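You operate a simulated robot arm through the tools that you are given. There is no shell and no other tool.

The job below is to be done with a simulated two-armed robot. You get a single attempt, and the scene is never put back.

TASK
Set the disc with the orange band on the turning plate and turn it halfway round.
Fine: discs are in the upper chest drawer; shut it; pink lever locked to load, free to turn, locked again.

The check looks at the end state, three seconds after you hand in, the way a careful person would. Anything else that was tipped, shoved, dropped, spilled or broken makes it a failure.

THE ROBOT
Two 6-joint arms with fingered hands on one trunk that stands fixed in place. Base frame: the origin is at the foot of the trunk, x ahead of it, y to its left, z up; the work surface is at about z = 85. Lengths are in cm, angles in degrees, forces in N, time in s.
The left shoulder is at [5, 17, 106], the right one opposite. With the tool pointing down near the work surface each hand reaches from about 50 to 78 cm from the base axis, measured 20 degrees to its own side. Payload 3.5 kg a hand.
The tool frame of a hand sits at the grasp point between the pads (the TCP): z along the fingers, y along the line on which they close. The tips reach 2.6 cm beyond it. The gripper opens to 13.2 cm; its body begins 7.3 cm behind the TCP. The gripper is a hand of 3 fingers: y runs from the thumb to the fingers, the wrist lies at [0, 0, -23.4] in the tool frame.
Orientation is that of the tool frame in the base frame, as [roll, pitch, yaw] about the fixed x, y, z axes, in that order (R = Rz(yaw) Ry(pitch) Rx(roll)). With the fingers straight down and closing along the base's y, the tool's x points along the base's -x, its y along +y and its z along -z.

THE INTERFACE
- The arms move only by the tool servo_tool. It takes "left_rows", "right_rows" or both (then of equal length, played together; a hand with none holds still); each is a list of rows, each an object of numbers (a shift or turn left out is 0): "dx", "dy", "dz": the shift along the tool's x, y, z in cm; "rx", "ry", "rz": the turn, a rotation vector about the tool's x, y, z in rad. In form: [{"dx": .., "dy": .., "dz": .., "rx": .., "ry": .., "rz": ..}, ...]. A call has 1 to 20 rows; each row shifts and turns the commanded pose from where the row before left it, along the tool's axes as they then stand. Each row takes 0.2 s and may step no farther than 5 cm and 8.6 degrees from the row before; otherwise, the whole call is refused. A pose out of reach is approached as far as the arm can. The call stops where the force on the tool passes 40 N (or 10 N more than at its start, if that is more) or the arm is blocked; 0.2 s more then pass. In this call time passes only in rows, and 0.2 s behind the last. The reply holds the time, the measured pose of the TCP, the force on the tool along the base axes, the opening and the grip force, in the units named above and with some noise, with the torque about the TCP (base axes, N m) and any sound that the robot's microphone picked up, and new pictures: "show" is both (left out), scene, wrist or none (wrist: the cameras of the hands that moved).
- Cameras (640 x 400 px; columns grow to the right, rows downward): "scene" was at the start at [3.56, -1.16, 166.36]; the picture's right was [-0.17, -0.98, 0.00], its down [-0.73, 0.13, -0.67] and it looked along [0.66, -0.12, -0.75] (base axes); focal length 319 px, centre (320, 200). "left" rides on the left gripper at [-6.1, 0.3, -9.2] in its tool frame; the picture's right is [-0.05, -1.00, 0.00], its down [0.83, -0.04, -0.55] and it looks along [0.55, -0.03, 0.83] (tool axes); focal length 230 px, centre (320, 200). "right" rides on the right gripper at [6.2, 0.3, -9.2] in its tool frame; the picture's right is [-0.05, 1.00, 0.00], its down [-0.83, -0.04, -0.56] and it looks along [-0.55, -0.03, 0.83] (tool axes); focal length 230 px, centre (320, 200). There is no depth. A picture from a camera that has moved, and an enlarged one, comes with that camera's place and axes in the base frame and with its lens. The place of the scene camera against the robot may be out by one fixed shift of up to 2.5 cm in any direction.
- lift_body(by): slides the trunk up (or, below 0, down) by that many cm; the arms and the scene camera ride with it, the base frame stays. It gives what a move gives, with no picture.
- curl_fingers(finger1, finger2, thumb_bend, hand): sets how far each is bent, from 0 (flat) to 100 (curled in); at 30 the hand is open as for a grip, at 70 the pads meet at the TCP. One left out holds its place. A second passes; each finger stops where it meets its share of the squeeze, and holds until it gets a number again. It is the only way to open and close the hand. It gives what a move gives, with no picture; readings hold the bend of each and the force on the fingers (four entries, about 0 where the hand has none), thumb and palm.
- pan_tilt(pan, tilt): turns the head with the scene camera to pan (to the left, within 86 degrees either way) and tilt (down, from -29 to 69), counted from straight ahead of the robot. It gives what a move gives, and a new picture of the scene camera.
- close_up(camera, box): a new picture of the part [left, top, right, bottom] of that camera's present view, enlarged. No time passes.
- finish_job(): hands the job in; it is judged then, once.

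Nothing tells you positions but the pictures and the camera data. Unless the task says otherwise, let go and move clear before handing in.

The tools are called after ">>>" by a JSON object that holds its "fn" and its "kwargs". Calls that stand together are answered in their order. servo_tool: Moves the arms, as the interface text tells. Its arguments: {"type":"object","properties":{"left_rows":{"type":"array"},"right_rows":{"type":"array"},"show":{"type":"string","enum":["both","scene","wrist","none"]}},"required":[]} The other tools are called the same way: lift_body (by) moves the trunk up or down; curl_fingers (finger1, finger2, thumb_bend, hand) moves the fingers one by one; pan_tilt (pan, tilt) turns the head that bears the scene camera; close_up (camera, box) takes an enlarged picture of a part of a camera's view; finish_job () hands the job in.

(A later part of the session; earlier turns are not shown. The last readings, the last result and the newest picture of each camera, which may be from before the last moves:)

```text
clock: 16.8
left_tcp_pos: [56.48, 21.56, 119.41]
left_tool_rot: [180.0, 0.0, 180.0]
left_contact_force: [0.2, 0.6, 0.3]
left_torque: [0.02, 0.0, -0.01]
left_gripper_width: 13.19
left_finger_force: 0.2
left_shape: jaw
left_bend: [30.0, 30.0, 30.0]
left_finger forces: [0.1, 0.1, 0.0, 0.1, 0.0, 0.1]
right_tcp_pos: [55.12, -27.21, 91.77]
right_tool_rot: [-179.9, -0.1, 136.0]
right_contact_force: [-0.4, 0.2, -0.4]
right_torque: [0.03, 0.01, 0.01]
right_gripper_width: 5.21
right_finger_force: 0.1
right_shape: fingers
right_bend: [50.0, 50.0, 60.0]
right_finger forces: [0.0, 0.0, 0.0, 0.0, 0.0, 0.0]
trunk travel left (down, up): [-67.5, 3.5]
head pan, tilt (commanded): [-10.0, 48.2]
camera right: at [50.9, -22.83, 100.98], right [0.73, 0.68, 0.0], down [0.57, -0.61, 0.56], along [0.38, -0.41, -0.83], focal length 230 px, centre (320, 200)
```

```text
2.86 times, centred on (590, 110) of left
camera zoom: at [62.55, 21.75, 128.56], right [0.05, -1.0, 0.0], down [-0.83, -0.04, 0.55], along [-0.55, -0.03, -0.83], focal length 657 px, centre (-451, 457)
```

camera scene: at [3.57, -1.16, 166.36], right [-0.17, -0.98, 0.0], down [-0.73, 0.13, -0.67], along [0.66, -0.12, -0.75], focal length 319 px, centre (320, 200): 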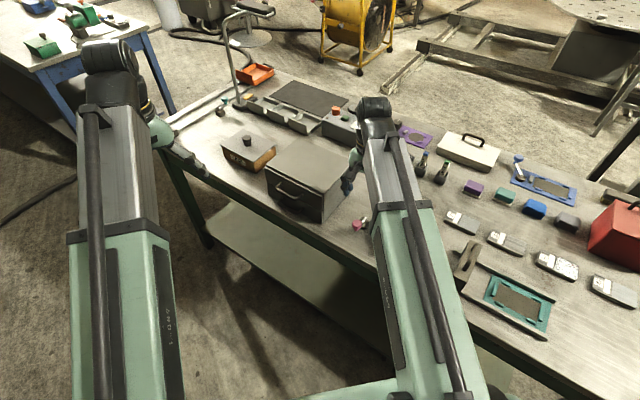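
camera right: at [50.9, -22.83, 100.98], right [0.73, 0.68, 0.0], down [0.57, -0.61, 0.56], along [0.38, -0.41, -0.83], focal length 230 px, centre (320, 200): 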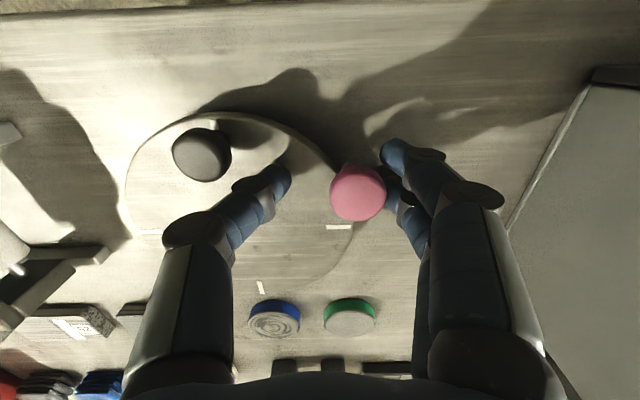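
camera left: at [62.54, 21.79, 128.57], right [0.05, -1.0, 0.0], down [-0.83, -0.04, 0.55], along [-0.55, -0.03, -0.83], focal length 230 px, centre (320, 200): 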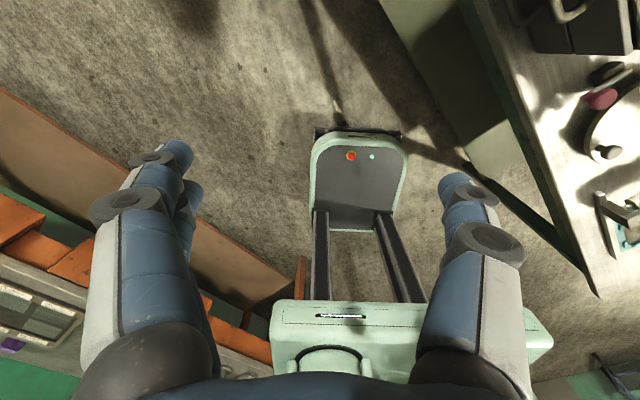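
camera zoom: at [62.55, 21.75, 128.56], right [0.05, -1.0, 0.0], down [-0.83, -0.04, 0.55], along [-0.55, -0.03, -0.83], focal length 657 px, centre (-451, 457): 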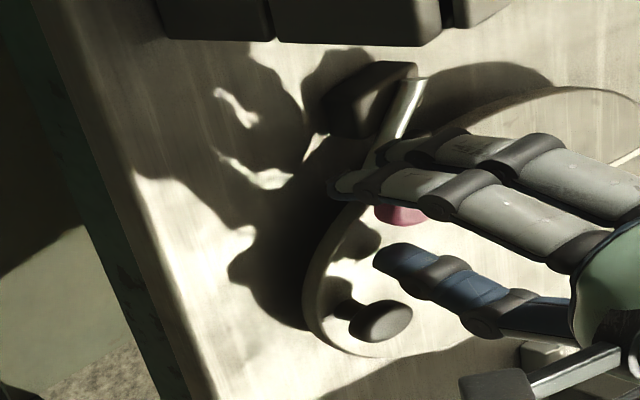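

>>> {"fn": "servo_tool", "kwargs": {"right_rows": [{"dy": -0.2, "dx": -0.2}, {"dy": -0.2, "dx": -0.2}, {"dy": -0.2, "dx": -0.2}], "show": "wrist"}}

>>> {"fn": "close_up", "kwargs": {"camera": "right", "box": [240, 120, 432, 250]}}

```text
clock: 17.6
left_tcp_pos: [56.53, 21.5, 119.25]
left_tool_rot: [-180.0, -0.1, 179.9]
left_contact_force: [-0.2, -0.7, -0.5]
left_torque: [0.0, 0.02, 0.02]
left_gripper_width: 13.21
left_finger_force: 0.1
left_shape: jaw
left_bend: [30.0, 30.0, 30.0]
left_finger forces: [0.0, 0.0, 0.1, 0.0, 0.1, 0.0]
right_tcp_pos: [55.21, -28.07, 91.51]
right_tool_rot: [179.9, 0.0, 136.0]
right_contact_force: [0.3, 1.8, -0.8]
right_torque: [0.07, -0.04, 0.04]
right_gripper_width: 5.24
right_finger_force: 0.8
right_shape: fingers
right_bend: [50.0, 49.0, 60.0]
right_finger forces: [0.8, 0.6, 0.1, 0.1, 0.0, 0.1]
trunk travel left (down, up): [-67.5, 3.5]
head pan, tilt (commanded): [-10.0, 48.2]
camera right: at [50.91, -23.62, 100.94], right [0.73, 0.68, 0.0], down [0.57, -0.61, 0.56], along [0.38, -0.41, -0.83], focal length 230 px, centre (320, 200)
```

right: 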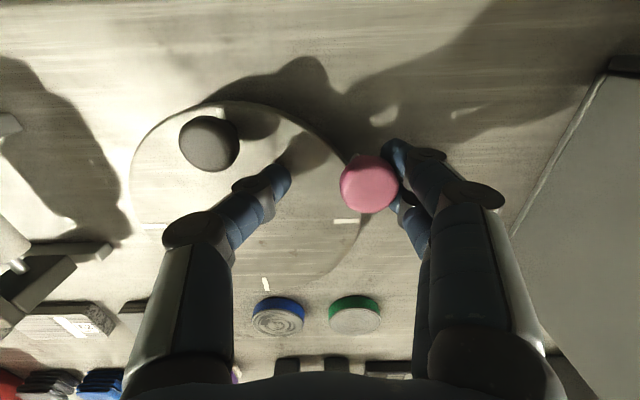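

```text
3.08 times, centred on (336, 185) of right
camera zoom: at [50.91, -23.62, 100.94], right [0.73, 0.68, 0.0], down [0.57, -0.61, 0.56], along [0.38, -0.41, -0.83], focal length 708 px, centre (271, 246)
```

zoom: 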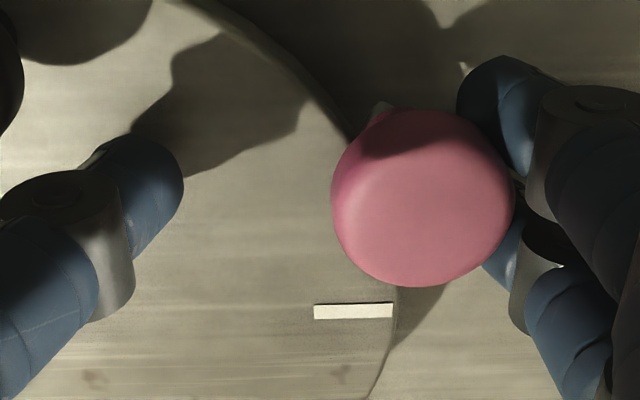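

>>> {"fn": "servo_tool", "kwargs": {"right_rows": [{"dy": -0.2, "dx": -0.1}, {"dy": -0.2, "dx": -0.1}], "show": "wrist"}}

>>> {"fn": "close_up", "kwargs": {"camera": "right", "box": [240, 120, 432, 250]}}

```text
clock: 18.2
left_tcp_pos: [56.39, 21.6, 119.33]
left_tool_rot: [-180.0, 0.0, 180.0]
left_contact_force: [-0.8, -0.2, -0.1]
left_torque: [-0.01, -0.01, -0.04]
left_gripper_width: 13.21
left_finger_force: 0.1
left_shape: jaw
left_bend: [30.0, 30.0, 30.0]
left_finger forces: [0.0, 0.1, 0.1, 0.0, 0.0, 0.0]
right_tcp_pos: [54.98, -28.35, 91.58]
right_tool_rot: [-180.0, 0.1, 136.1]
right_contact_force: [0.3, 5.5, -0.6]
right_torque: [0.12, 0.0, 0.13]
right_gripper_width: 5.51
right_finger_force: 2.8
right_shape: fingers
right_bend: [48.0, 48.0, 60.0]
right_finger forces: [4.1, 1.4, 0.0, 0.0, 0.1, 0.1]
trunk travel left (down, up): [-67.5, 3.5]
head pan, tilt (commanded): [-10.0, 48.2]
camera right: at [50.81, -23.97, 100.92], right [0.73, 0.68, 0.0], down [0.57, -0.61, 0.56], along [0.38, -0.41, -0.83], focal length 230 px, centre (320, 200)
```

right: 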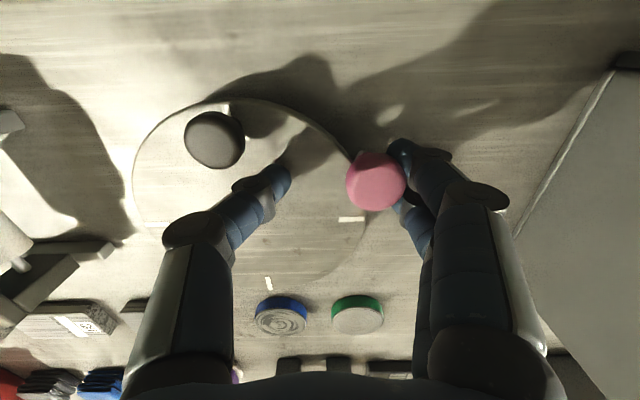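

```text
3.08 times, centred on (336, 185) of right
camera zoom: at [50.81, -23.97, 100.92], right [0.73, 0.68, 0.0], down [0.57, -0.61, 0.56], along [0.38, -0.41, -0.83], focal length 708 px, centre (271, 246)
```

zoom: 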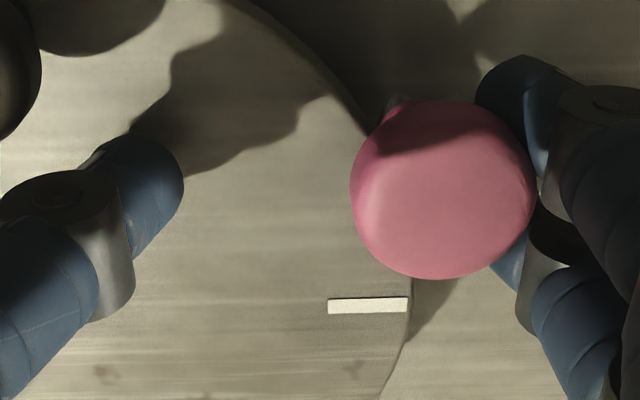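

The lever has swung about 54° and now meets a firm stop with its pad at the plate rim, so I take this as locked. I'll back off, rise, and check how it sits.

>>> {"fn": "servo_tool", "kwargs": {"right_rows": [{"dy": 0.5}, {"dy": 0.4}, {"dz": -2}, {"dz": -3}, {"dz": -3}], "show": "wrist"}}

>>> {"fn": "close_up", "kwargs": {"camera": "right", "box": [280, 120, 424, 230]}}

>>> {"fn": "close_up", "kwargs": {"camera": "left", "box": [570, 40, 640, 130]}}

```text
clock: 19.4
left_tcp_pos: [56.54, 21.65, 119.35]
left_tool_rot: [-179.9, -0.1, 179.9]
left_contact_force: [1.0, 0.9, 1.0]
left_torque: [-0.03, 0.02, 0.01]
left_gripper_width: 13.19
left_finger_force: 0.0
left_shape: jaw
left_bend: [30.0, 30.0, 30.0]
left_finger forces: [0.0, 0.0, 0.0, 0.1, 0.0, 0.0]
right_tcp_pos: [55.64, -28.11, 99.58]
right_tool_rot: [-180.0, -0.1, 135.9]
right_contact_force: [0.3, -0.3, 0.1]
right_torque: [-0.01, -0.01, -0.02]
right_gripper_width: 5.2
right_finger_force: 0.0
right_shape: fingers
right_bend: [50.0, 50.0, 60.0]
right_finger forces: [0.0, 0.0, 0.1, 0.0, 0.1, 0.0]
trunk travel left (down, up): [-67.5, 3.5]
head pan, tilt (commanded): [-10.0, 48.2]
camera right: at [51.46, -23.58, 108.88], right [0.73, 0.68, 0.0], down [0.57, -0.61, 0.56], along [0.38, -0.41, -0.83], focal length 230 px, centre (320, 200)
```

right: 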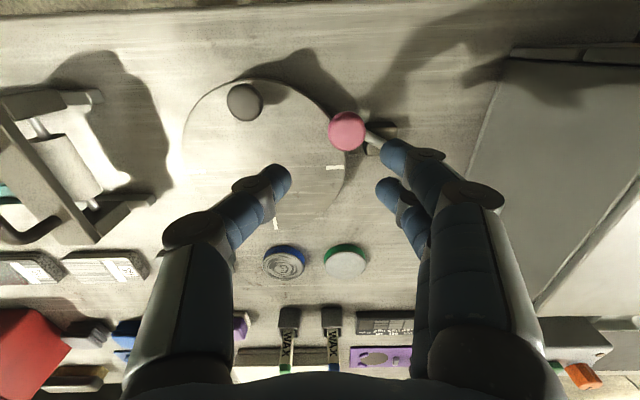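

```text
3.64 times, centred on (352, 175) of right
camera zoom: at [51.46, -23.58, 108.88], right [0.73, 0.68, 0.0], down [0.57, -0.61, 0.56], along [0.38, -0.41, -0.83], focal length 837 px, centre (204, 291)
```

zoom: 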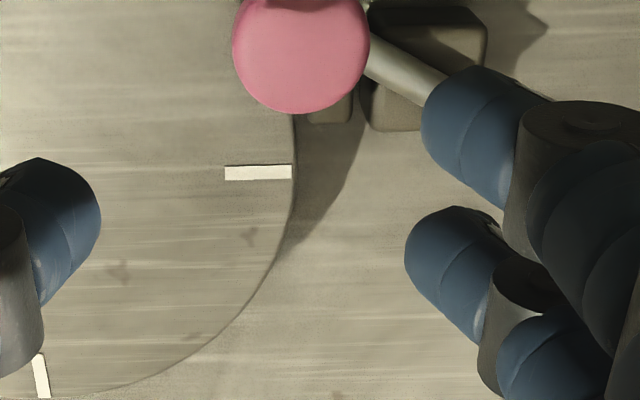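

```text
4.44 times, centred on (605, 85) of left
camera zoom: at [62.54, 21.76, 128.57], right [0.05, -1.0, 0.0], down [-0.83, -0.04, 0.55], along [-0.55, -0.03, -0.83], focal length 1022 px, centre (-947, 711)
```

zoom: 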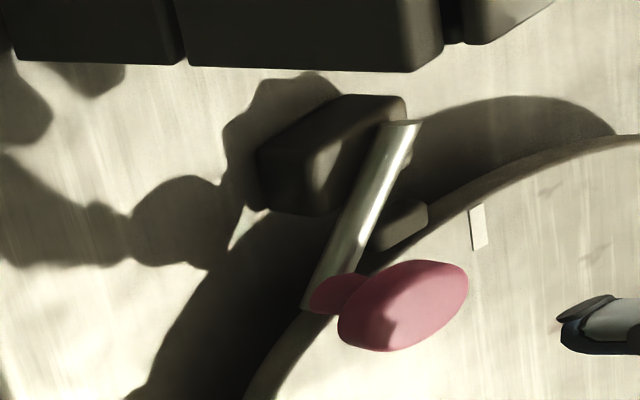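

The pad is now pressed against the rim, so the plate is locked for loading. Next I'll raise the right hand, turn it square and move it in front of the chest to see the handle clearly.

>>> {"fn": "servo_tool", "kwargs": {"right_rows": [{"dz": -3}, {"dz": -3}, {"dz": -3}, {"rz": -0.128}, {"rz": -0.128}, {"rz": -0.128}, {"rz": -0.128}, {"rz": -0.128}, {"rz": -0.128}, {"dy": 4}, {"dy": 4}, {"dy": 4}, {"dy": 4}, {"dy": 4}, {"dy": 4}], "show": "both"}}

>>> {"fn": "close_up", "kwargs": {"camera": "right", "box": [240, 180, 400, 280]}}

```text
clock: 22.6
left_tcp_pos: [56.34, 21.53, 119.28]
left_tool_rot: [180.0, -0.1, -179.9]
left_contact_force: [0.3, -0.3, 0.4]
left_torque: [-0.01, 0.02, -0.01]
left_gripper_width: 13.2
left_finger_force: 0.1
left_shape: jaw
left_bend: [30.0, 30.0, 30.0]
left_finger forces: [0.1, 0.1, 0.0, 0.1, 0.0, 0.1]
right_tcp_pos: [55.56, -3.52, 108.64]
right_tool_rot: [-180.0, 0.0, -179.9]
right_contact_force: [-0.6, -0.4, 0.5]
right_torque: [0.03, 0.01, 0.06]
right_gripper_width: 5.2
right_finger_force: 0.0
right_shape: fingers
right_bend: [50.0, 50.0, 60.0]
right_finger forces: [0.0, 0.1, 0.0, 0.0, 0.0, 0.1]
trunk travel left (down, up): [-67.5, 3.5]
head pan, tilt (commanded): [-10.0, 48.2]
camera scene: at [3.56, -1.11, 166.36], right [-0.17, -0.98, 0.0], down [-0.73, 0.13, -0.67], along [0.66, -0.12, -0.75], focal length 319 px, centre (320, 200)
camera right: at [49.36, -3.3, 117.92], right [0.05, 1.0, 0.0], down [0.83, -0.04, 0.56], along [0.55, -0.03, -0.83], focal length 230 px, centre (320, 200)
```

scene: 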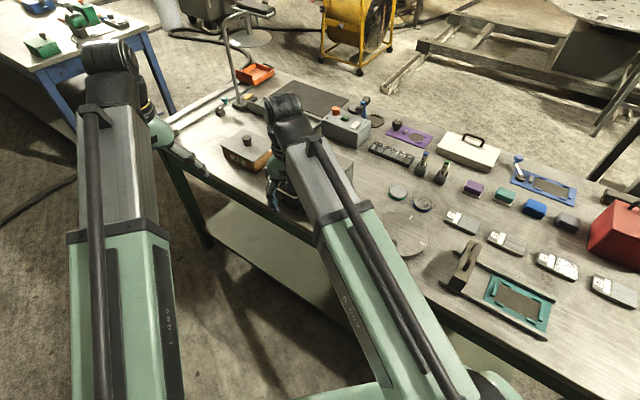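
right: 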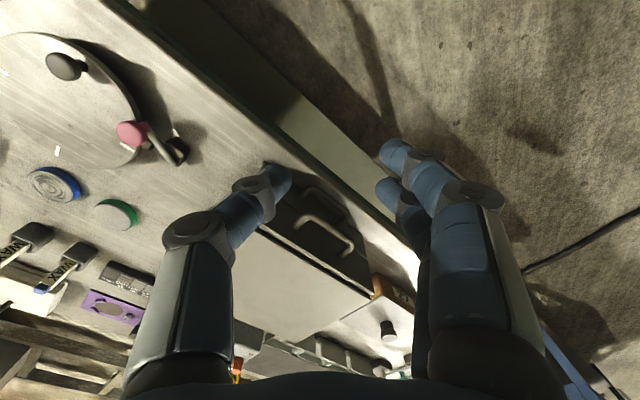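

```text
4.00 times, centred on (320, 230) of right
camera zoom: at [49.36, -3.3, 117.92], right [0.05, 1.0, 0.0], down [0.83, -0.04, 0.56], along [0.55, -0.03, -0.83], focal length 920 px, centre (320, 80)
```

zoom: 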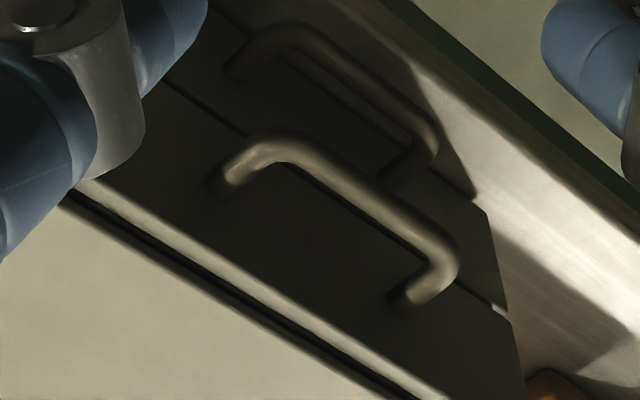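

The upper handle reads as an 8.5 cm bar at z ≈ 94, standing ≈2.4 cm off the drawer front, centred near [70.6, -3.1]. I'll take a second view from lower down to triangulate it before committing the left hand to a horizontal pinch.

>>> {"fn": "servo_tool", "kwargs": {"right_rows": [{"dx": 2, "dy": 2.5, "dz": 1.5}, {"dx": 2, "dy": 2.5, "dz": 1.5}, {"dx": 2, "dy": 2.5, "dz": 1.5}, {"dx": 0, "dz": 1.5}], "show": "wrist"}}

>>> {"fn": "close_up", "kwargs": {"camera": "right", "box": [220, 180, 412, 300]}}

```text
clock: 23.6
left_tcp_pos: [56.5, 21.4, 119.39]
left_tool_rot: [179.9, -0.1, 179.8]
left_contact_force: [-0.2, -0.4, 1.1]
left_torque: [0.03, -0.03, 0.0]
left_gripper_width: 13.18
left_finger_force: 0.0
left_shape: jaw
left_bend: [30.0, 30.0, 30.0]
left_finger forces: [0.0, 0.0, 0.0, 0.1, 0.1, 0.0]
right_tcp_pos: [49.74, 3.7, 102.54]
right_tool_rot: [179.9, -0.1, -180.0]
right_contact_force: [0.1, -0.1, -0.6]
right_torque: [-0.02, -0.01, -0.02]
right_gripper_width: 5.14
right_finger_force: 0.0
right_shape: fingers
right_bend: [50.0, 50.0, 60.0]
right_finger forces: [0.0, 0.1, 0.1, 0.1, 0.1, 0.0]
trunk travel left (down, up): [-67.5, 3.5]
head pan, tilt (commanded): [-10.0, 48.2]
camera right: at [43.48, 4.02, 111.69], right [0.05, 1.0, 0.0], down [0.83, -0.04, 0.56], along [0.55, -0.03, -0.83], focal length 230 px, centre (320, 200)
```

right: 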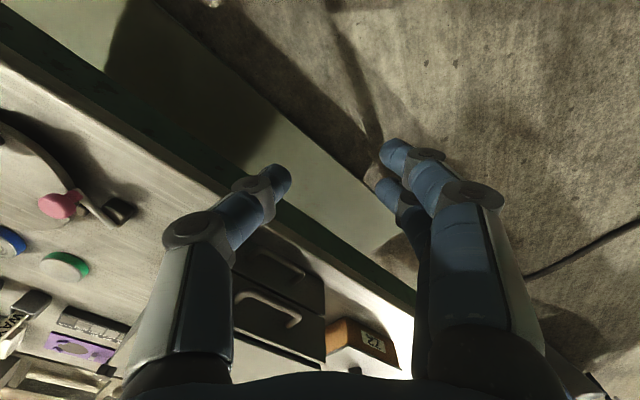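

```text
3.33 times, centred on (316, 240) of right
camera zoom: at [43.48, 4.02, 111.69], right [0.05, 1.0, 0.0], down [0.83, -0.04, 0.56], along [0.55, -0.03, -0.83], focal length 767 px, centre (333, 67)
```

zoom: 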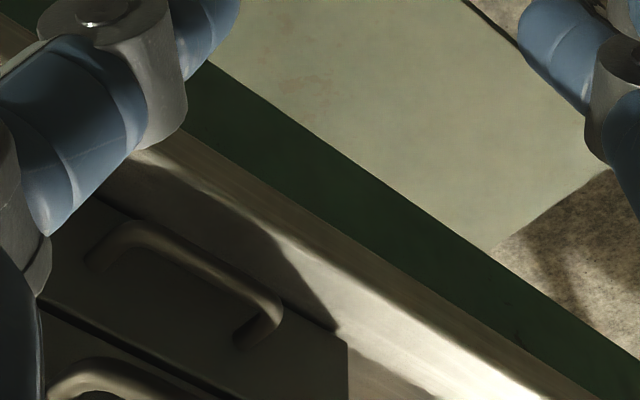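

>>> {"fn": "close_up", "kwargs": {"camera": "right", "box": [220, 240, 348, 360]}}

```text
3.33 times, centred on (284, 300) of right
camera zoom: at [43.48, 4.02, 111.69], right [0.05, 1.0, 0.0], down [0.83, -0.04, 0.56], along [0.55, -0.03, -0.83], focal length 767 px, centre (440, -133)
```

zoom: 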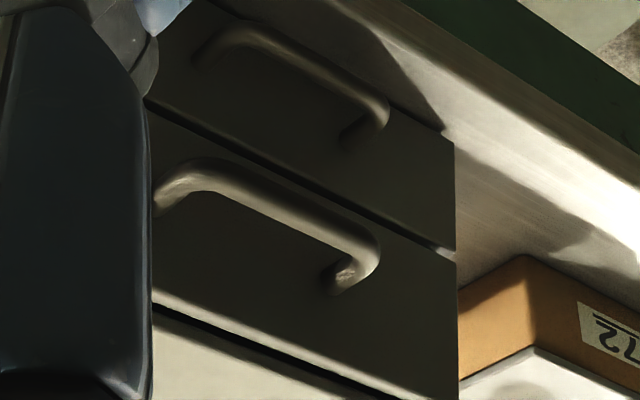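

Triangulation puts the upper bar centre at [69.4, -3.0, 95.3], running along (0.69, 0.72). I'll park the right hand over on its side and turn the left hand to a near-horizontal pinch pose.

>>> {"fn": "servo_tool", "kwargs": {"right_rows": [{"dz": -4}, {"dz": -4}, {"dy": -4.8}, {"dy": -4.8}, {"dy": -4.8}, {"dy": -4.8}, {"dy": -4.8}, {"dy": -4.8}, {"dy": -4.8}, {"dy": -4.8}, {"dy": -4.8, "dx": -1}, {"dx": -1}, {"dx": 0}, {"dx": 0}], "left_rows": [{"rz": -0.131}, {"rz": -0.131}, {"rz": -0.131}, {"rz": -0.131}, {"rx": 0.14}, {"rx": 0.14}, {"rx": 0.14}, {"rx": 0.14}, {"rx": 0.14}, {"rx": 0.14}, {"rx": 0.14}, {"rx": 0.14}, {"rx": 0.14}, {"rx": 0.14}], "show": "both"}}

```text
clock: 26.6
left_tcp_pos: [56.39, 21.5, 119.35]
left_tool_rot: [-99.7, 0.0, -149.8]
left_contact_force: [-0.1, 0.6, -0.6]
left_torque: [-0.01, 0.0, 0.0]
left_gripper_width: 13.21
left_finger_force: 0.0
left_shape: jaw
left_bend: [30.0, 30.0, 30.0]
left_finger forces: [0.0, 0.0, 0.1, 0.0, 0.0, 0.0]
right_tcp_pos: [51.53, -39.71, 110.66]
right_tool_rot: [179.9, 0.0, 179.9]
right_contact_force: [0.4, 0.1, -0.4]
right_torque: [-0.02, -0.02, 0.0]
right_gripper_width: 5.14
right_finger_force: 0.2
right_shape: fingers
right_bend: [50.0, 50.0, 60.0]
right_finger forces: [0.1, 0.0, 0.1, 0.1, 0.1, 0.0]
trunk travel left (down, up): [-67.5, 3.5]
head pan, tilt (commanded): [-10.0, 48.2]
camera scene: at [3.57, -1.13, 166.36], right [-0.17, -0.98, 0.0], down [-0.73, 0.13, -0.67], along [0.66, -0.12, -0.75], focal length 319 px, centre (320, 200)
camera right: at [45.44, -39.41, 119.94], right [0.05, 1.0, 0.0], down [0.83, -0.04, 0.56], along [0.55, -0.03, -0.83], focal length 230 px, centre (320, 200)
camera left: at [57.13, 32.4, 120.58], right [0.13, -0.12, 0.98], down [-0.99, 0.05, 0.13], along [-0.07, -0.99, -0.11], focal length 230 px, centre (320, 200)
```

scene: 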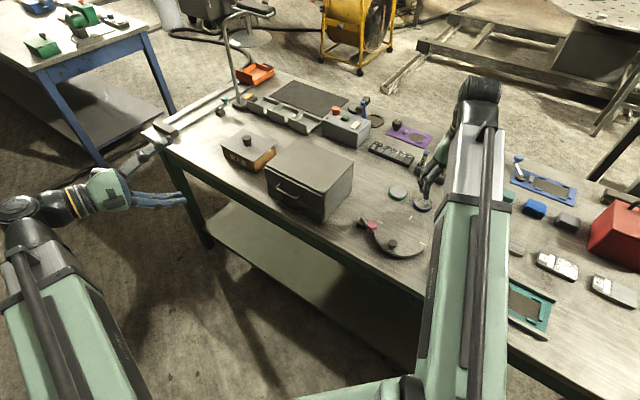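
right: 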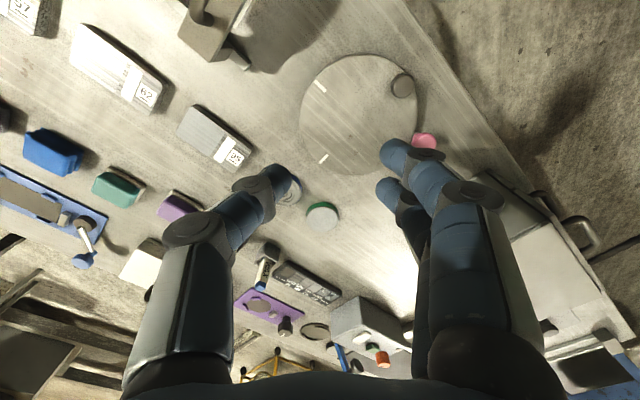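
left: 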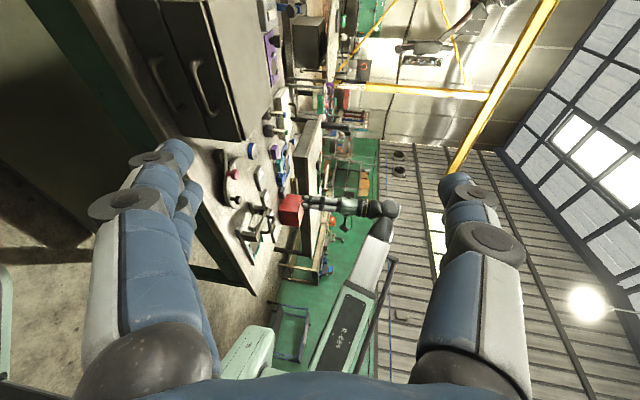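

Left hand is level with the thumb on top. I'll narrow the grip to about 4 cm, bring it down to handle height in the open space off the bench, then move to a pre-grasp.

>>> {"fn": "curl_fingers", "kwargs": {"hand": "left", "finger1": 57, "finger2": 57, "thumb_bend": 57}}

>>> {"fn": "servo_tool", "kwargs": {"left_rows": [{"dy": 4.44, "dz": 0.756}, {"dy": 4.44, "dz": 0.756}, {"dy": 4.44, "dz": 0.756}, {"dy": 4.44, "dz": 0.756}, {"dy": 4.44, "dz": 0.756}, {"dx": 0.34, "dy": -0.75, "dz": 4.4}, {"dx": 0.34, "dy": -0.75, "dz": 4.4}, {"dx": 0.34, "dy": -0.75, "dz": 4.4}], "show": "both"}}

```text
clock: 27.6
left_tcp_pos: [56.3, 21.51, 119.34]
left_tool_rot: [-99.8, 0.1, -150.1]
left_contact_force: [0.6, -0.1, 0.5]
left_torque: [0.01, -0.01, 0.03]
left_gripper_width: 4.83
left_finger_force: 0.1
left_shape: fingers
left_bend: [56.0, 56.0, 56.0]
left_finger forces: [0.1, 0.0, 0.1, 0.0, 0.0, 0.0]
right_tcp_pos: [51.49, -39.64, 110.54]
right_tool_rot: [-180.0, 0.0, 179.9]
right_contact_force: [0.0, 1.1, -0.1]
right_torque: [0.02, 0.02, 0.02]
right_gripper_width: 5.16
right_finger_force: 0.0
right_shape: fingers
right_bend: [50.0, 50.0, 60.0]
right_finger forces: [0.1, 0.0, 0.0, 0.1, 0.0, 0.0]
trunk travel left (down, up): [-67.5, 3.5]
head pan, tilt (commanded): [-10.0, 48.2]
```

```text
clock: 29.4
left_tcp_pos: [62.21, 9.18, 96.7]
left_tool_rot: [-99.8, 0.0, -149.9]
left_contact_force: [0.3, 0.2, 0.1]
left_torque: [-0.01, 0.06, 0.02]
left_gripper_width: 4.85
left_finger_force: 0.1
left_shape: fingers
left_bend: [56.0, 56.0, 56.0]
left_finger forces: [0.0, 0.0, 0.0, 0.1, 0.0, 0.1]
right_tcp_pos: [51.65, -39.64, 110.56]
right_tool_rot: [-179.9, 0.0, 180.0]
right_contact_force: [0.5, 0.2, 0.7]
right_torque: [0.0, -0.01, -0.02]
right_gripper_width: 5.15
right_finger_force: 0.1
right_shape: fingers
right_bend: [50.0, 50.0, 60.0]
right_finger forces: [0.0, 0.0, 0.0, 0.0, 0.0, 0.1]
trunk travel left (down, up): [-67.5, 3.5]
head pan, tilt (commanded): [-10.0, 48.2]
camera scene: at [3.58, -1.21, 166.36], right [-0.17, -0.98, 0.0], down [-0.73, 0.13, -0.67], along [0.66, -0.12, -0.75], focal length 319 px, centre (320, 200)
camera left: at [62.88, 20.07, 97.93], right [0.13, -0.12, 0.98], down [-0.99, 0.05, 0.14], along [-0.07, -0.99, -0.11], focal length 230 px, centre (320, 200)
```

scene: 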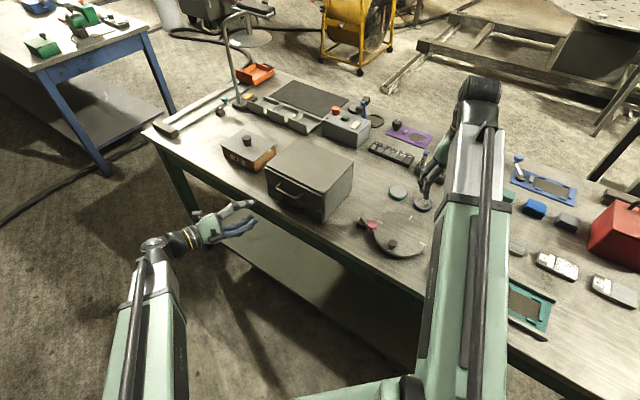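
left: 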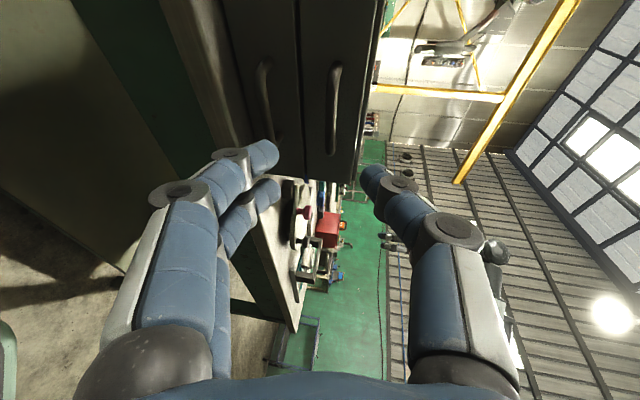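

The handle bar lies on the hand's axis, about 13 cm ahead. I'll advance most of the way and look again.

>>> {"fn": "servo_tool", "kwargs": {"left_rows": [{"dx": 0.05, "dy": -0.25, "dz": 3.2}, {"dx": 0.05, "dy": -0.25, "dz": 3.2}, {"dx": 0.03, "dy": -0.2, "dz": 2.6}], "show": "wrist"}}

>>> {"fn": "close_up", "kwargs": {"camera": "left", "box": [220, 60, 440, 260]}}

>>> {"fn": "close_up", "kwargs": {"camera": "scene", "box": [220, 130, 380, 230]}}

```text
clock: 30.2
left_tcp_pos: [66.58, 1.4, 95.76]
left_tool_rot: [-99.9, 0.0, -150.0]
left_contact_force: [-0.4, 0.0, -0.5]
left_torque: [0.03, 0.0, 0.01]
left_gripper_width: 4.85
left_finger_force: 0.1
left_shape: fingers
left_bend: [56.0, 56.0, 56.0]
left_finger forces: [0.0, 0.1, 0.1, 0.0, 0.1, 0.0]
right_tcp_pos: [51.62, -39.78, 110.59]
right_tool_rot: [180.0, 0.0, 180.0]
right_contact_force: [-0.2, 0.6, 0.0]
right_torque: [0.0, 0.0, 0.05]
right_gripper_width: 5.17
right_finger_force: 0.1
right_shape: fingers
right_bend: [50.0, 50.0, 60.0]
right_finger forces: [0.0, 0.1, 0.0, 0.0, 0.0, 0.1]
trunk travel left (down, up): [-67.5, 3.5]
head pan, tilt (commanded): [-10.0, 48.2]
camera left: at [67.37, 12.34, 97.11], right [0.13, -0.12, 0.98], down [-0.99, 0.05, 0.14], along [-0.07, -0.99, -0.11], focal length 230 px, centre (320, 200)
```

left: 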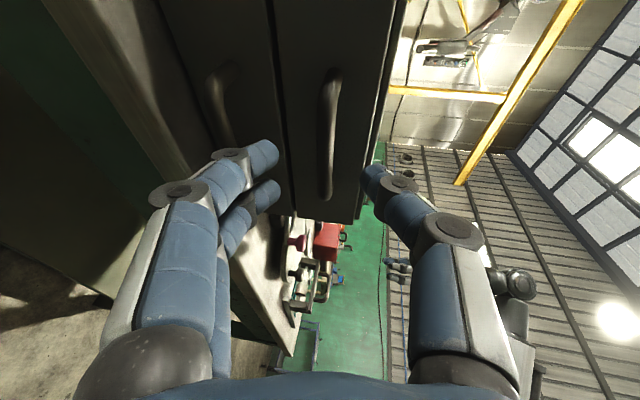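

```text
2.00 times, centred on (330, 160) of left
camera zoom: at [67.37, 12.34, 97.11], right [0.13, -0.12, 0.98], down [-0.99, 0.05, 0.14], along [-0.07, -0.99, -0.11], focal length 460 px, centre (300, 280)
```

zoom: 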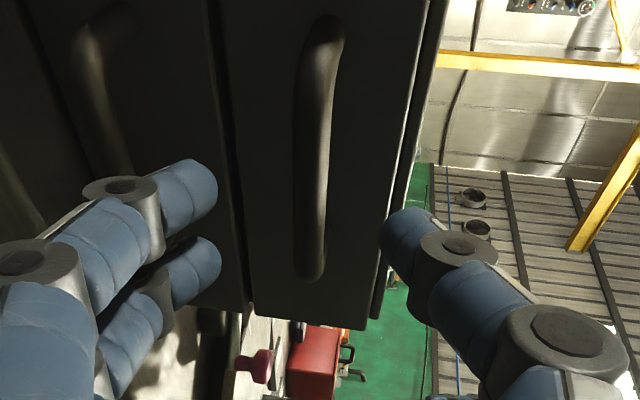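

```text
4.00 times, centred on (300, 180) of scene
camera zoom: at [3.58, -1.19, 166.36], right [-0.17, -0.98, 0.0], down [-0.73, 0.13, -0.67], along [0.66, -0.12, -0.75], focal length 1276 px, centre (400, 280)
```

zoom: 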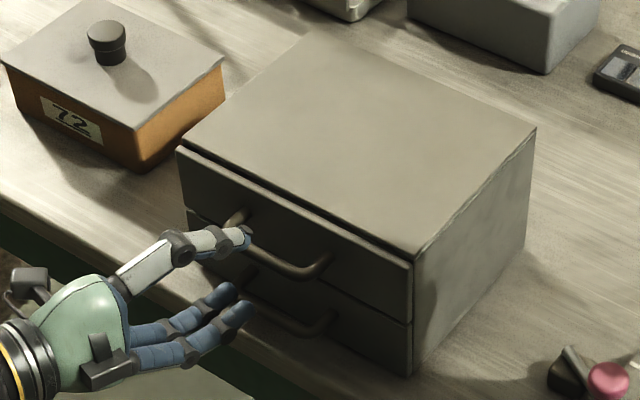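

>>> {"fn": "curl_fingers", "kwargs": {"hand": "left", "finger1": 60, "finger2": 60, "thumb_bend": 60}}

>>> {"fn": "servo_tool", "kwargs": {"left_rows": [{"dy": -0.15, "dz": 1.2}, {"dy": -0.1, "dz": 1.0}, {"dy": -0.1, "dz": 0.7}, {"dy": -0.05, "dz": 0.5}], "show": "wrist"}}

>>> {"fn": "close_up", "kwargs": {"camera": "left", "box": [220, 80, 440, 240]}}

>>> {"fn": "close_up", "kwargs": {"camera": "scene", "box": [250, 150, 346, 220]}}

```text
clock: 31.2
left_tcp_pos: [66.77, 1.5, 95.8]
left_tool_rot: [-99.7, 0.0, -150.1]
left_contact_force: [-0.5, 1.0, 0.0]
left_torque: [-0.04, -0.03, -0.01]
left_gripper_width: 3.55
left_finger_force: 0.1
left_shape: fingers
left_bend: [60.0, 60.0, 60.0]
left_finger forces: [0.0, 0.1, 0.0, 0.0, 0.0, 0.0]
right_tcp_pos: [51.43, -39.72, 110.75]
right_tool_rot: [-180.0, 0.1, -180.0]
right_contact_force: [0.7, 1.5, 0.5]
right_torque: [0.03, 0.0, 0.0]
right_gripper_width: 5.16
right_finger_force: 0.1
right_shape: fingers
right_bend: [50.0, 50.0, 60.0]
right_finger forces: [0.0, 0.0, 0.0, 0.0, 0.1, 0.0]
trunk travel left (down, up): [-67.5, 3.5]
head pan, tilt (commanded): [-10.0, 48.2]
```

```text
clock: 32.2
left_tcp_pos: [68.36, -1.4, 95.8]
left_tool_rot: [-99.9, 0.0, -150.0]
left_contact_force: [0.1, 0.0, -0.1]
left_torque: [0.03, -0.02, -0.02]
left_gripper_width: 3.57
left_finger_force: 0.2
left_shape: fingers
left_bend: [60.0, 60.0, 60.0]
left_finger forces: [0.0, 0.0, 0.0, 0.0, 0.0, 0.0]
right_tcp_pos: [51.63, -39.62, 110.57]
right_tool_rot: [180.0, 0.0, -179.9]
right_contact_force: [-1.0, -0.2, -0.8]
right_torque: [0.01, -0.01, 0.01]
right_gripper_width: 5.15
right_finger_force: 0.2
right_shape: fingers
right_bend: [50.0, 50.0, 60.0]
right_finger forces: [0.0, 0.0, 0.0, 0.0, 0.1, 0.0]
trunk travel left (down, up): [-67.5, 3.5]
head pan, tilt (commanded): [-10.0, 48.2]
camera left: at [69.08, 9.48, 97.03], right [0.13, -0.12, 0.98], down [-0.99, 0.05, 0.14], along [-0.07, -0.99, -0.11], focal length 230 px, centre (320, 200)
```

left: 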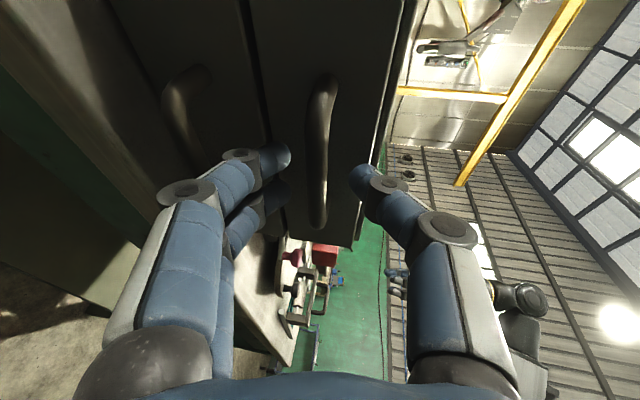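

```text
2.50 times, centred on (330, 160) of left
camera zoom: at [69.08, 9.48, 97.03], right [0.13, -0.12, 0.98], down [-0.99, 0.05, 0.14], along [-0.07, -0.99, -0.11], focal length 575 px, centre (295, 300)
```

zoom: 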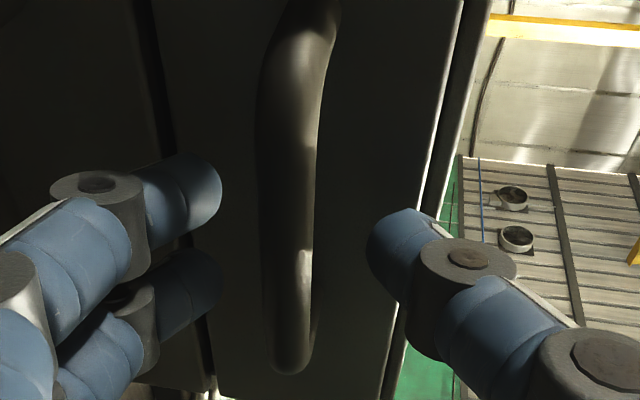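

```text
5.71 times, centred on (298, 185) of scene
camera zoom: at [3.57, -1.16, 166.36], right [-0.17, -0.98, 0.0], down [-0.73, 0.13, -0.67], along [0.66, -0.12, -0.75], focal length 1823 px, centre (446, 286)
```

zoom: 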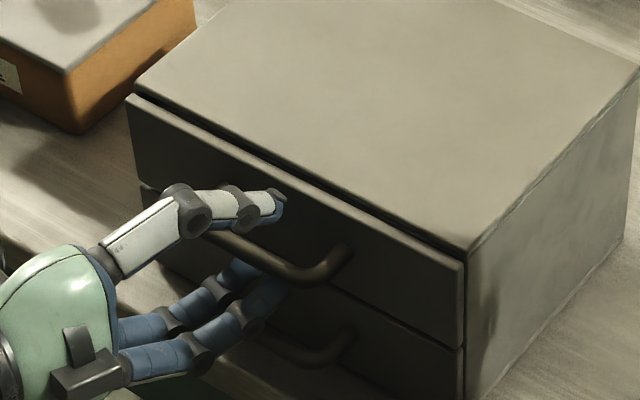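

>>> {"fn": "servo_tool", "kwargs": {"left_rows": [{"dy": 0.1, "dz": 0.3}, {"dy": 0.1, "dz": 0.3}, {"dy": 0.0, "dz": 0.3}], "show": "wrist"}}

>>> {"fn": "close_up", "kwargs": {"camera": "left", "box": [220, 80, 440, 240]}}

>>> {"fn": "close_up", "kwargs": {"camera": "scene", "box": [250, 150, 346, 220]}}

```text
clock: 33.0
left_tcp_pos: [68.61, -1.98, 95.38]
left_tool_rot: [-99.7, 0.1, -149.9]
left_contact_force: [-7.5, 7.9, 3.7]
left_torque: [-0.27, -0.19, -0.07]
left_gripper_width: 3.5
left_finger_force: 5.7
left_shape: fingers
left_bend: [60.0, 60.0, 60.0]
left_finger forces: [0.1, 0.1, 0.0, 0.1, 10.9, 0.0]
right_tcp_pos: [51.48, -39.56, 110.61]
right_tool_rot: [179.9, 0.1, -179.9]
right_contact_force: [-0.3, 0.4, 0.1]
right_torque: [0.03, 0.01, 0.03]
right_gripper_width: 5.14
right_finger_force: 0.1
right_shape: fingers
right_bend: [50.0, 50.0, 60.0]
right_finger forces: [0.0, 0.0, 0.1, 0.0, 0.1, 0.0]
trunk travel left (down, up): [-67.5, 3.5]
head pan, tilt (commanded): [-10.0, 48.2]
camera left: at [69.41, 8.88, 96.68], right [0.13, -0.12, 0.98], down [-0.99, 0.05, 0.14], along [-0.07, -0.99, -0.11], focal length 230 px, centre (320, 200)
```

left: 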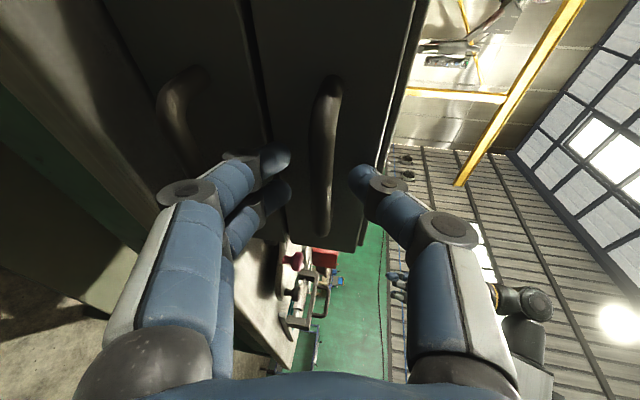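

```text
2.50 times, centred on (330, 160) of left
camera zoom: at [69.41, 8.88, 96.68], right [0.13, -0.12, 0.98], down [-0.99, 0.05, 0.14], along [-0.07, -0.99, -0.11], focal length 575 px, centre (295, 300)
```

zoom: 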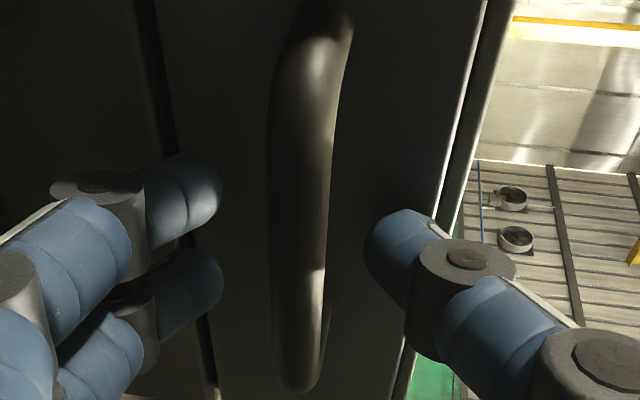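

```text
5.71 times, centred on (298, 185) of scene
camera zoom: at [3.44, -1.06, 166.37], right [-0.17, -0.98, 0.0], down [-0.73, 0.13, -0.67], along [0.66, -0.12, -0.74], focal length 1823 px, centre (446, 286)
```

zoom: 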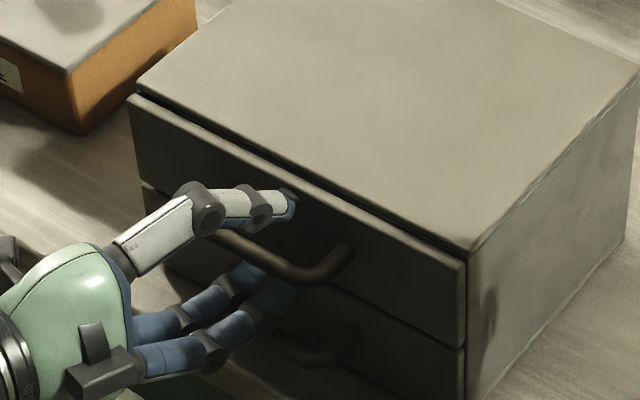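

The thumb tip just touches the drawer front; I'll back off half a centimetre and close on the bar.

>>> {"fn": "servo_tool", "kwargs": {"left_rows": [{"dz": -0.3}, {"dz": -0.2}], "show": "none"}}

>>> {"fn": "curl_fingers", "kwargs": {"hand": "left", "finger1": 72, "finger2": 72, "thumb_bend": 72}}

>>> {"fn": "close_up", "kwargs": {"camera": "left", "box": [220, 80, 440, 240]}}

>>> {"fn": "close_up", "kwargs": {"camera": "scene", "box": [250, 150, 346, 220]}}

```text
clock: 33.6
left_tcp_pos: [68.56, -1.79, 95.37]
left_tool_rot: [-99.9, 0.1, -150.0]
left_contact_force: [-0.6, -0.8, 0.2]
left_torque: [0.02, 0.01, -0.01]
left_gripper_width: 3.55
left_finger_force: 0.0
left_shape: fingers
left_bend: [60.0, 60.0, 60.0]
left_finger forces: [0.0, 0.0, 0.0, 0.0, 0.1, 0.0]
right_tcp_pos: [51.57, -39.7, 110.59]
right_tool_rot: [180.0, 0.0, 179.9]
right_contact_force: [0.6, -0.5, -0.2]
right_torque: [0.02, 0.0, -0.03]
right_gripper_width: 5.17
right_finger_force: 0.1
right_shape: fingers
right_bend: [50.0, 50.0, 60.0]
right_finger forces: [0.0, 0.0, 0.0, 0.0, 0.0, 0.0]
trunk travel left (down, up): [-67.5, 3.5]
head pan, tilt (commanded): [-10.0, 48.2]
```

```text
clock: 34.6
left_tcp_pos: [68.55, -1.71, 95.36]
left_tool_rot: [-99.8, 0.0, -150.1]
left_contact_force: [0.4, -2.7, 1.3]
left_torque: [0.01, -0.02, -0.02]
left_gripper_width: 0.59
left_finger_force: 4.1
left_shape: fingers
left_bend: [71.0, 71.0, 69.0]
left_finger forces: [1.2, 2.6, 0.1, 0.0, 4.5, 0.1]
right_tcp_pos: [51.59, -39.79, 110.65]
right_tool_rot: [180.0, 0.0, 179.9]
right_contact_force: [0.1, 0.2, -0.4]
right_torque: [-0.01, -0.04, 0.01]
right_gripper_width: 5.17
right_finger_force: 0.1
right_shape: fingers
right_bend: [50.0, 50.0, 60.0]
right_finger forces: [0.1, 0.1, 0.0, 0.0, 0.0, 0.1]
trunk travel left (down, up): [-67.5, 3.5]
head pan, tilt (commanded): [-10.0, 48.2]
```

```text
2.50 times, centred on (330, 160) of left
camera zoom: at [69.24, 9.15, 96.67], right [0.13, -0.12, 0.98], down [-0.99, 0.05, 0.14], along [-0.07, -0.99, -0.11], focal length 575 px, centre (295, 300)
```

zoom: 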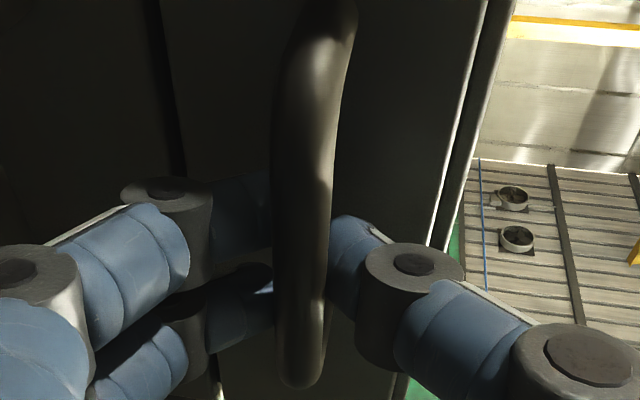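

```text
5.71 times, centred on (298, 185) of scene
camera zoom: at [3.57, -1.19, 166.36], right [-0.17, -0.98, 0.0], down [-0.73, 0.13, -0.67], along [0.66, -0.12, -0.75], focal length 1823 px, centre (446, 286)
```

zoom: 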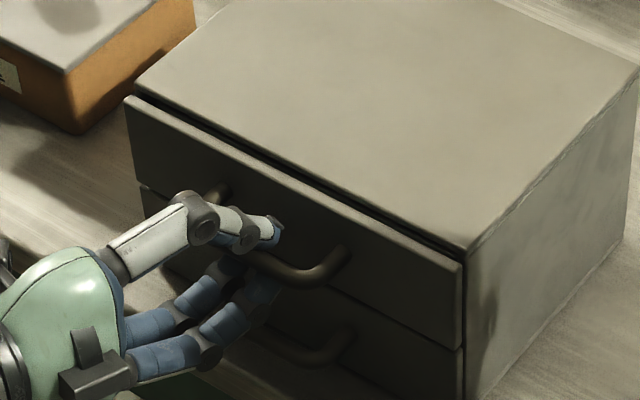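

Fingertips are curled behind the bar. I'll start pulling the drawer straight out along its normal, slowly.

>>> {"fn": "curl_fingers", "kwargs": {"hand": "left", "finger1": 78, "finger2": 78, "thumb_bend": 78}}

>>> {"fn": "servo_tool", "kwargs": {"left_rows": [{"dx": 0.083, "dy": 0.048, "dz": -0.283}, {"dx": 0.083, "dy": 0.048, "dz": -0.283}, {"dx": 0.083, "dy": 0.048, "dz": -0.283}, {"dx": 0.083, "dy": 0.048, "dz": -0.283}, {"dx": 0.083, "dy": 0.048, "dz": -0.283}], "show": "both"}}

```text
clock: 35.6
left_tcp_pos: [68.62, -1.7, 95.34]
left_tool_rot: [-99.8, 0.0, -150.0]
left_contact_force: [0.4, 0.4, -2.2]
left_torque: [0.01, 0.01, 0.02]
left_gripper_width: 0.01
left_finger_force: 0.0
left_shape: fingers
left_bend: [77.0, 76.0, 75.0]
left_finger forces: [0.0, 0.1, 0.1, 0.1, 0.0, 0.1]
right_tcp_pos: [51.71, -39.69, 110.46]
right_tool_rot: [-180.0, 0.0, -180.0]
right_contact_force: [-0.4, -0.2, 0.2]
right_torque: [0.03, 0.02, -0.02]
right_gripper_width: 5.15
right_finger_force: 0.1
right_shape: fingers
right_bend: [50.0, 50.0, 60.0]
right_finger forces: [0.1, 0.0, 0.1, 0.1, 0.1, 0.0]
trunk travel left (down, up): [-67.5, 3.5]
head pan, tilt (commanded): [-10.0, 48.2]
```

```text
clock: 36.8
left_tcp_pos: [67.42, -0.67, 95.29]
left_tool_rot: [-99.8, 0.0, -150.1]
left_contact_force: [0.4, -1.0, -1.3]
left_torque: [0.0, -0.01, 0.0]
left_gripper_width: 0.0
left_finger_force: 0.2
left_shape: fingers
left_bend: [77.0, 76.0, 75.0]
left_finger forces: [0.1, 0.1, 0.1, 0.0, 0.0, 0.0]
right_tcp_pos: [51.63, -39.57, 110.5]
right_tool_rot: [180.0, 0.0, 180.0]
right_contact_force: [-0.2, 0.1, -0.1]
right_torque: [0.01, -0.02, 0.01]
right_gripper_width: 5.17
right_finger_force: 0.2
right_shape: fingers
right_bend: [50.0, 50.0, 60.0]
right_finger forces: [0.0, 0.0, 0.0, 0.2, 0.0, 0.1]
trunk travel left (down, up): [-67.5, 3.5]
head pan, tilt (commanded): [-10.0, 48.2]
camera scene: at [3.58, -1.17, 166.36], right [-0.17, -0.98, 0.0], down [-0.73, 0.13, -0.67], along [0.66, -0.12, -0.75], focal length 319 px, centre (320, 200)
camera left: at [68.23, 10.21, 96.67], right [0.13, -0.12, 0.98], down [-0.99, 0.05, 0.14], along [-0.07, -0.99, -0.11], focal length 230 px, centre (320, 200)
```

scene: 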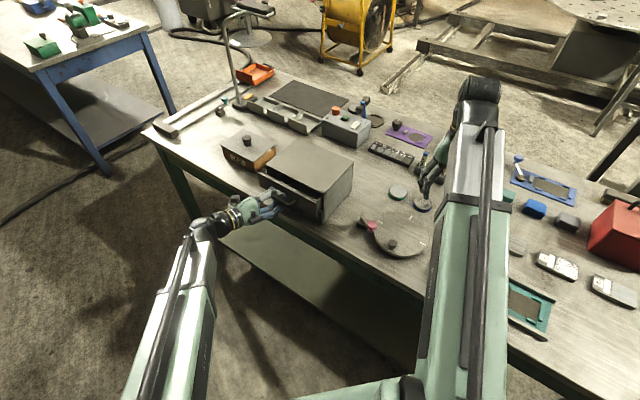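
left: 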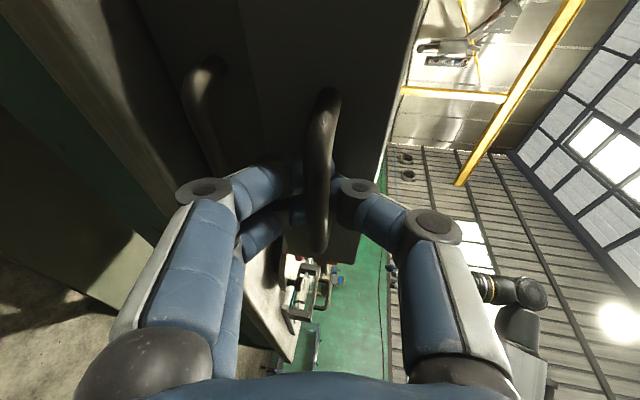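

The drawer is sliding with the hand at almost no force. I continue pulling.

>>> {"fn": "servo_tool", "kwargs": {"left_rows": [{"dx": 0.165, "dy": 0.097, "dz": -0.567}, {"dx": 0.165, "dy": 0.097, "dz": -0.567}, {"dx": 0.165, "dy": 0.097, "dz": -0.567}, {"dx": 0.165, "dy": 0.097, "dz": -0.567}, {"dx": 0.165, "dy": 0.097, "dz": -0.567}, {"dx": 0.165, "dy": 0.097, "dz": -0.567}, {"dx": 0.165, "dy": 0.097, "dz": -0.567}, {"dx": 0.165, "dy": 0.097, "dz": -0.567}], "show": "both"}}

>>> {"fn": "close_up", "kwargs": {"camera": "scene", "box": [220, 120, 380, 230]}}

```text
clock: 38.6
left_tcp_pos: [63.96, 2.64, 95.42]
left_tool_rot: [-99.8, 0.0, -150.1]
left_contact_force: [1.2, 0.8, -0.4]
left_torque: [0.0, -0.02, 0.01]
left_gripper_width: 0.02
left_finger_force: 0.1
left_shape: fingers
left_bend: [77.0, 76.0, 75.0]
left_finger forces: [0.0, 0.1, 0.1, 0.0, 0.0, 0.1]
right_tcp_pos: [51.61, -39.6, 110.68]
right_tool_rot: [-179.9, 0.0, -180.0]
right_contact_force: [-0.2, 0.8, 0.2]
right_torque: [-0.03, 0.05, 0.0]
right_gripper_width: 5.16
right_finger_force: 0.0
right_shape: fingers
right_bend: [50.0, 50.0, 60.0]
right_finger forces: [0.1, 0.0, 0.0, 0.0, 0.1, 0.0]
trunk travel left (down, up): [-67.5, 3.5]
head pan, tilt (commanded): [-10.0, 48.2]
camera scene: at [3.59, -1.14, 166.36], right [-0.17, -0.98, 0.0], down [-0.73, 0.13, -0.67], along [0.66, -0.12, -0.75], focal length 319 px, centre (320, 200)
camera left: at [64.74, 13.52, 96.68], right [0.13, -0.12, 0.98], down [-0.99, 0.05, 0.14], along [-0.07, -0.99, -0.11], focal length 230 px, centre (320, 200)
```

scene: 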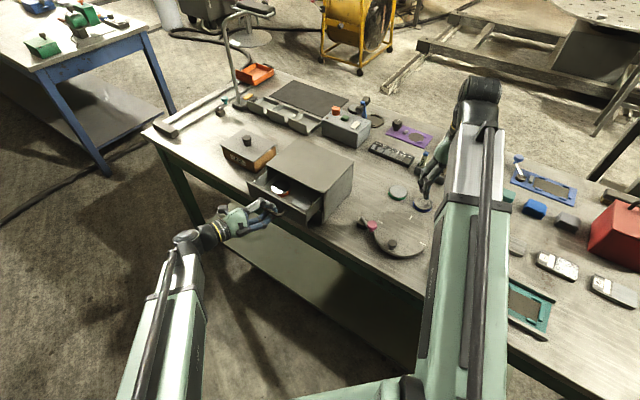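
left: 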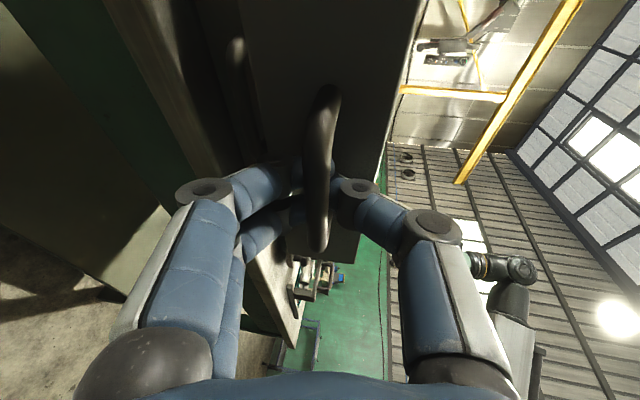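

```text
3.64 times, centred on (300, 175) of scene
camera zoom: at [3.59, -1.14, 166.36], right [-0.17, -0.98, 0.0], down [-0.73, 0.13, -0.67], along [0.66, -0.12, -0.75], focal length 1160 px, centre (393, 291)
```

zoom: 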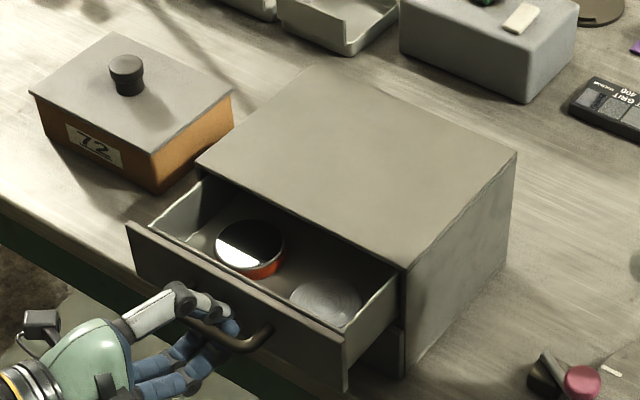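

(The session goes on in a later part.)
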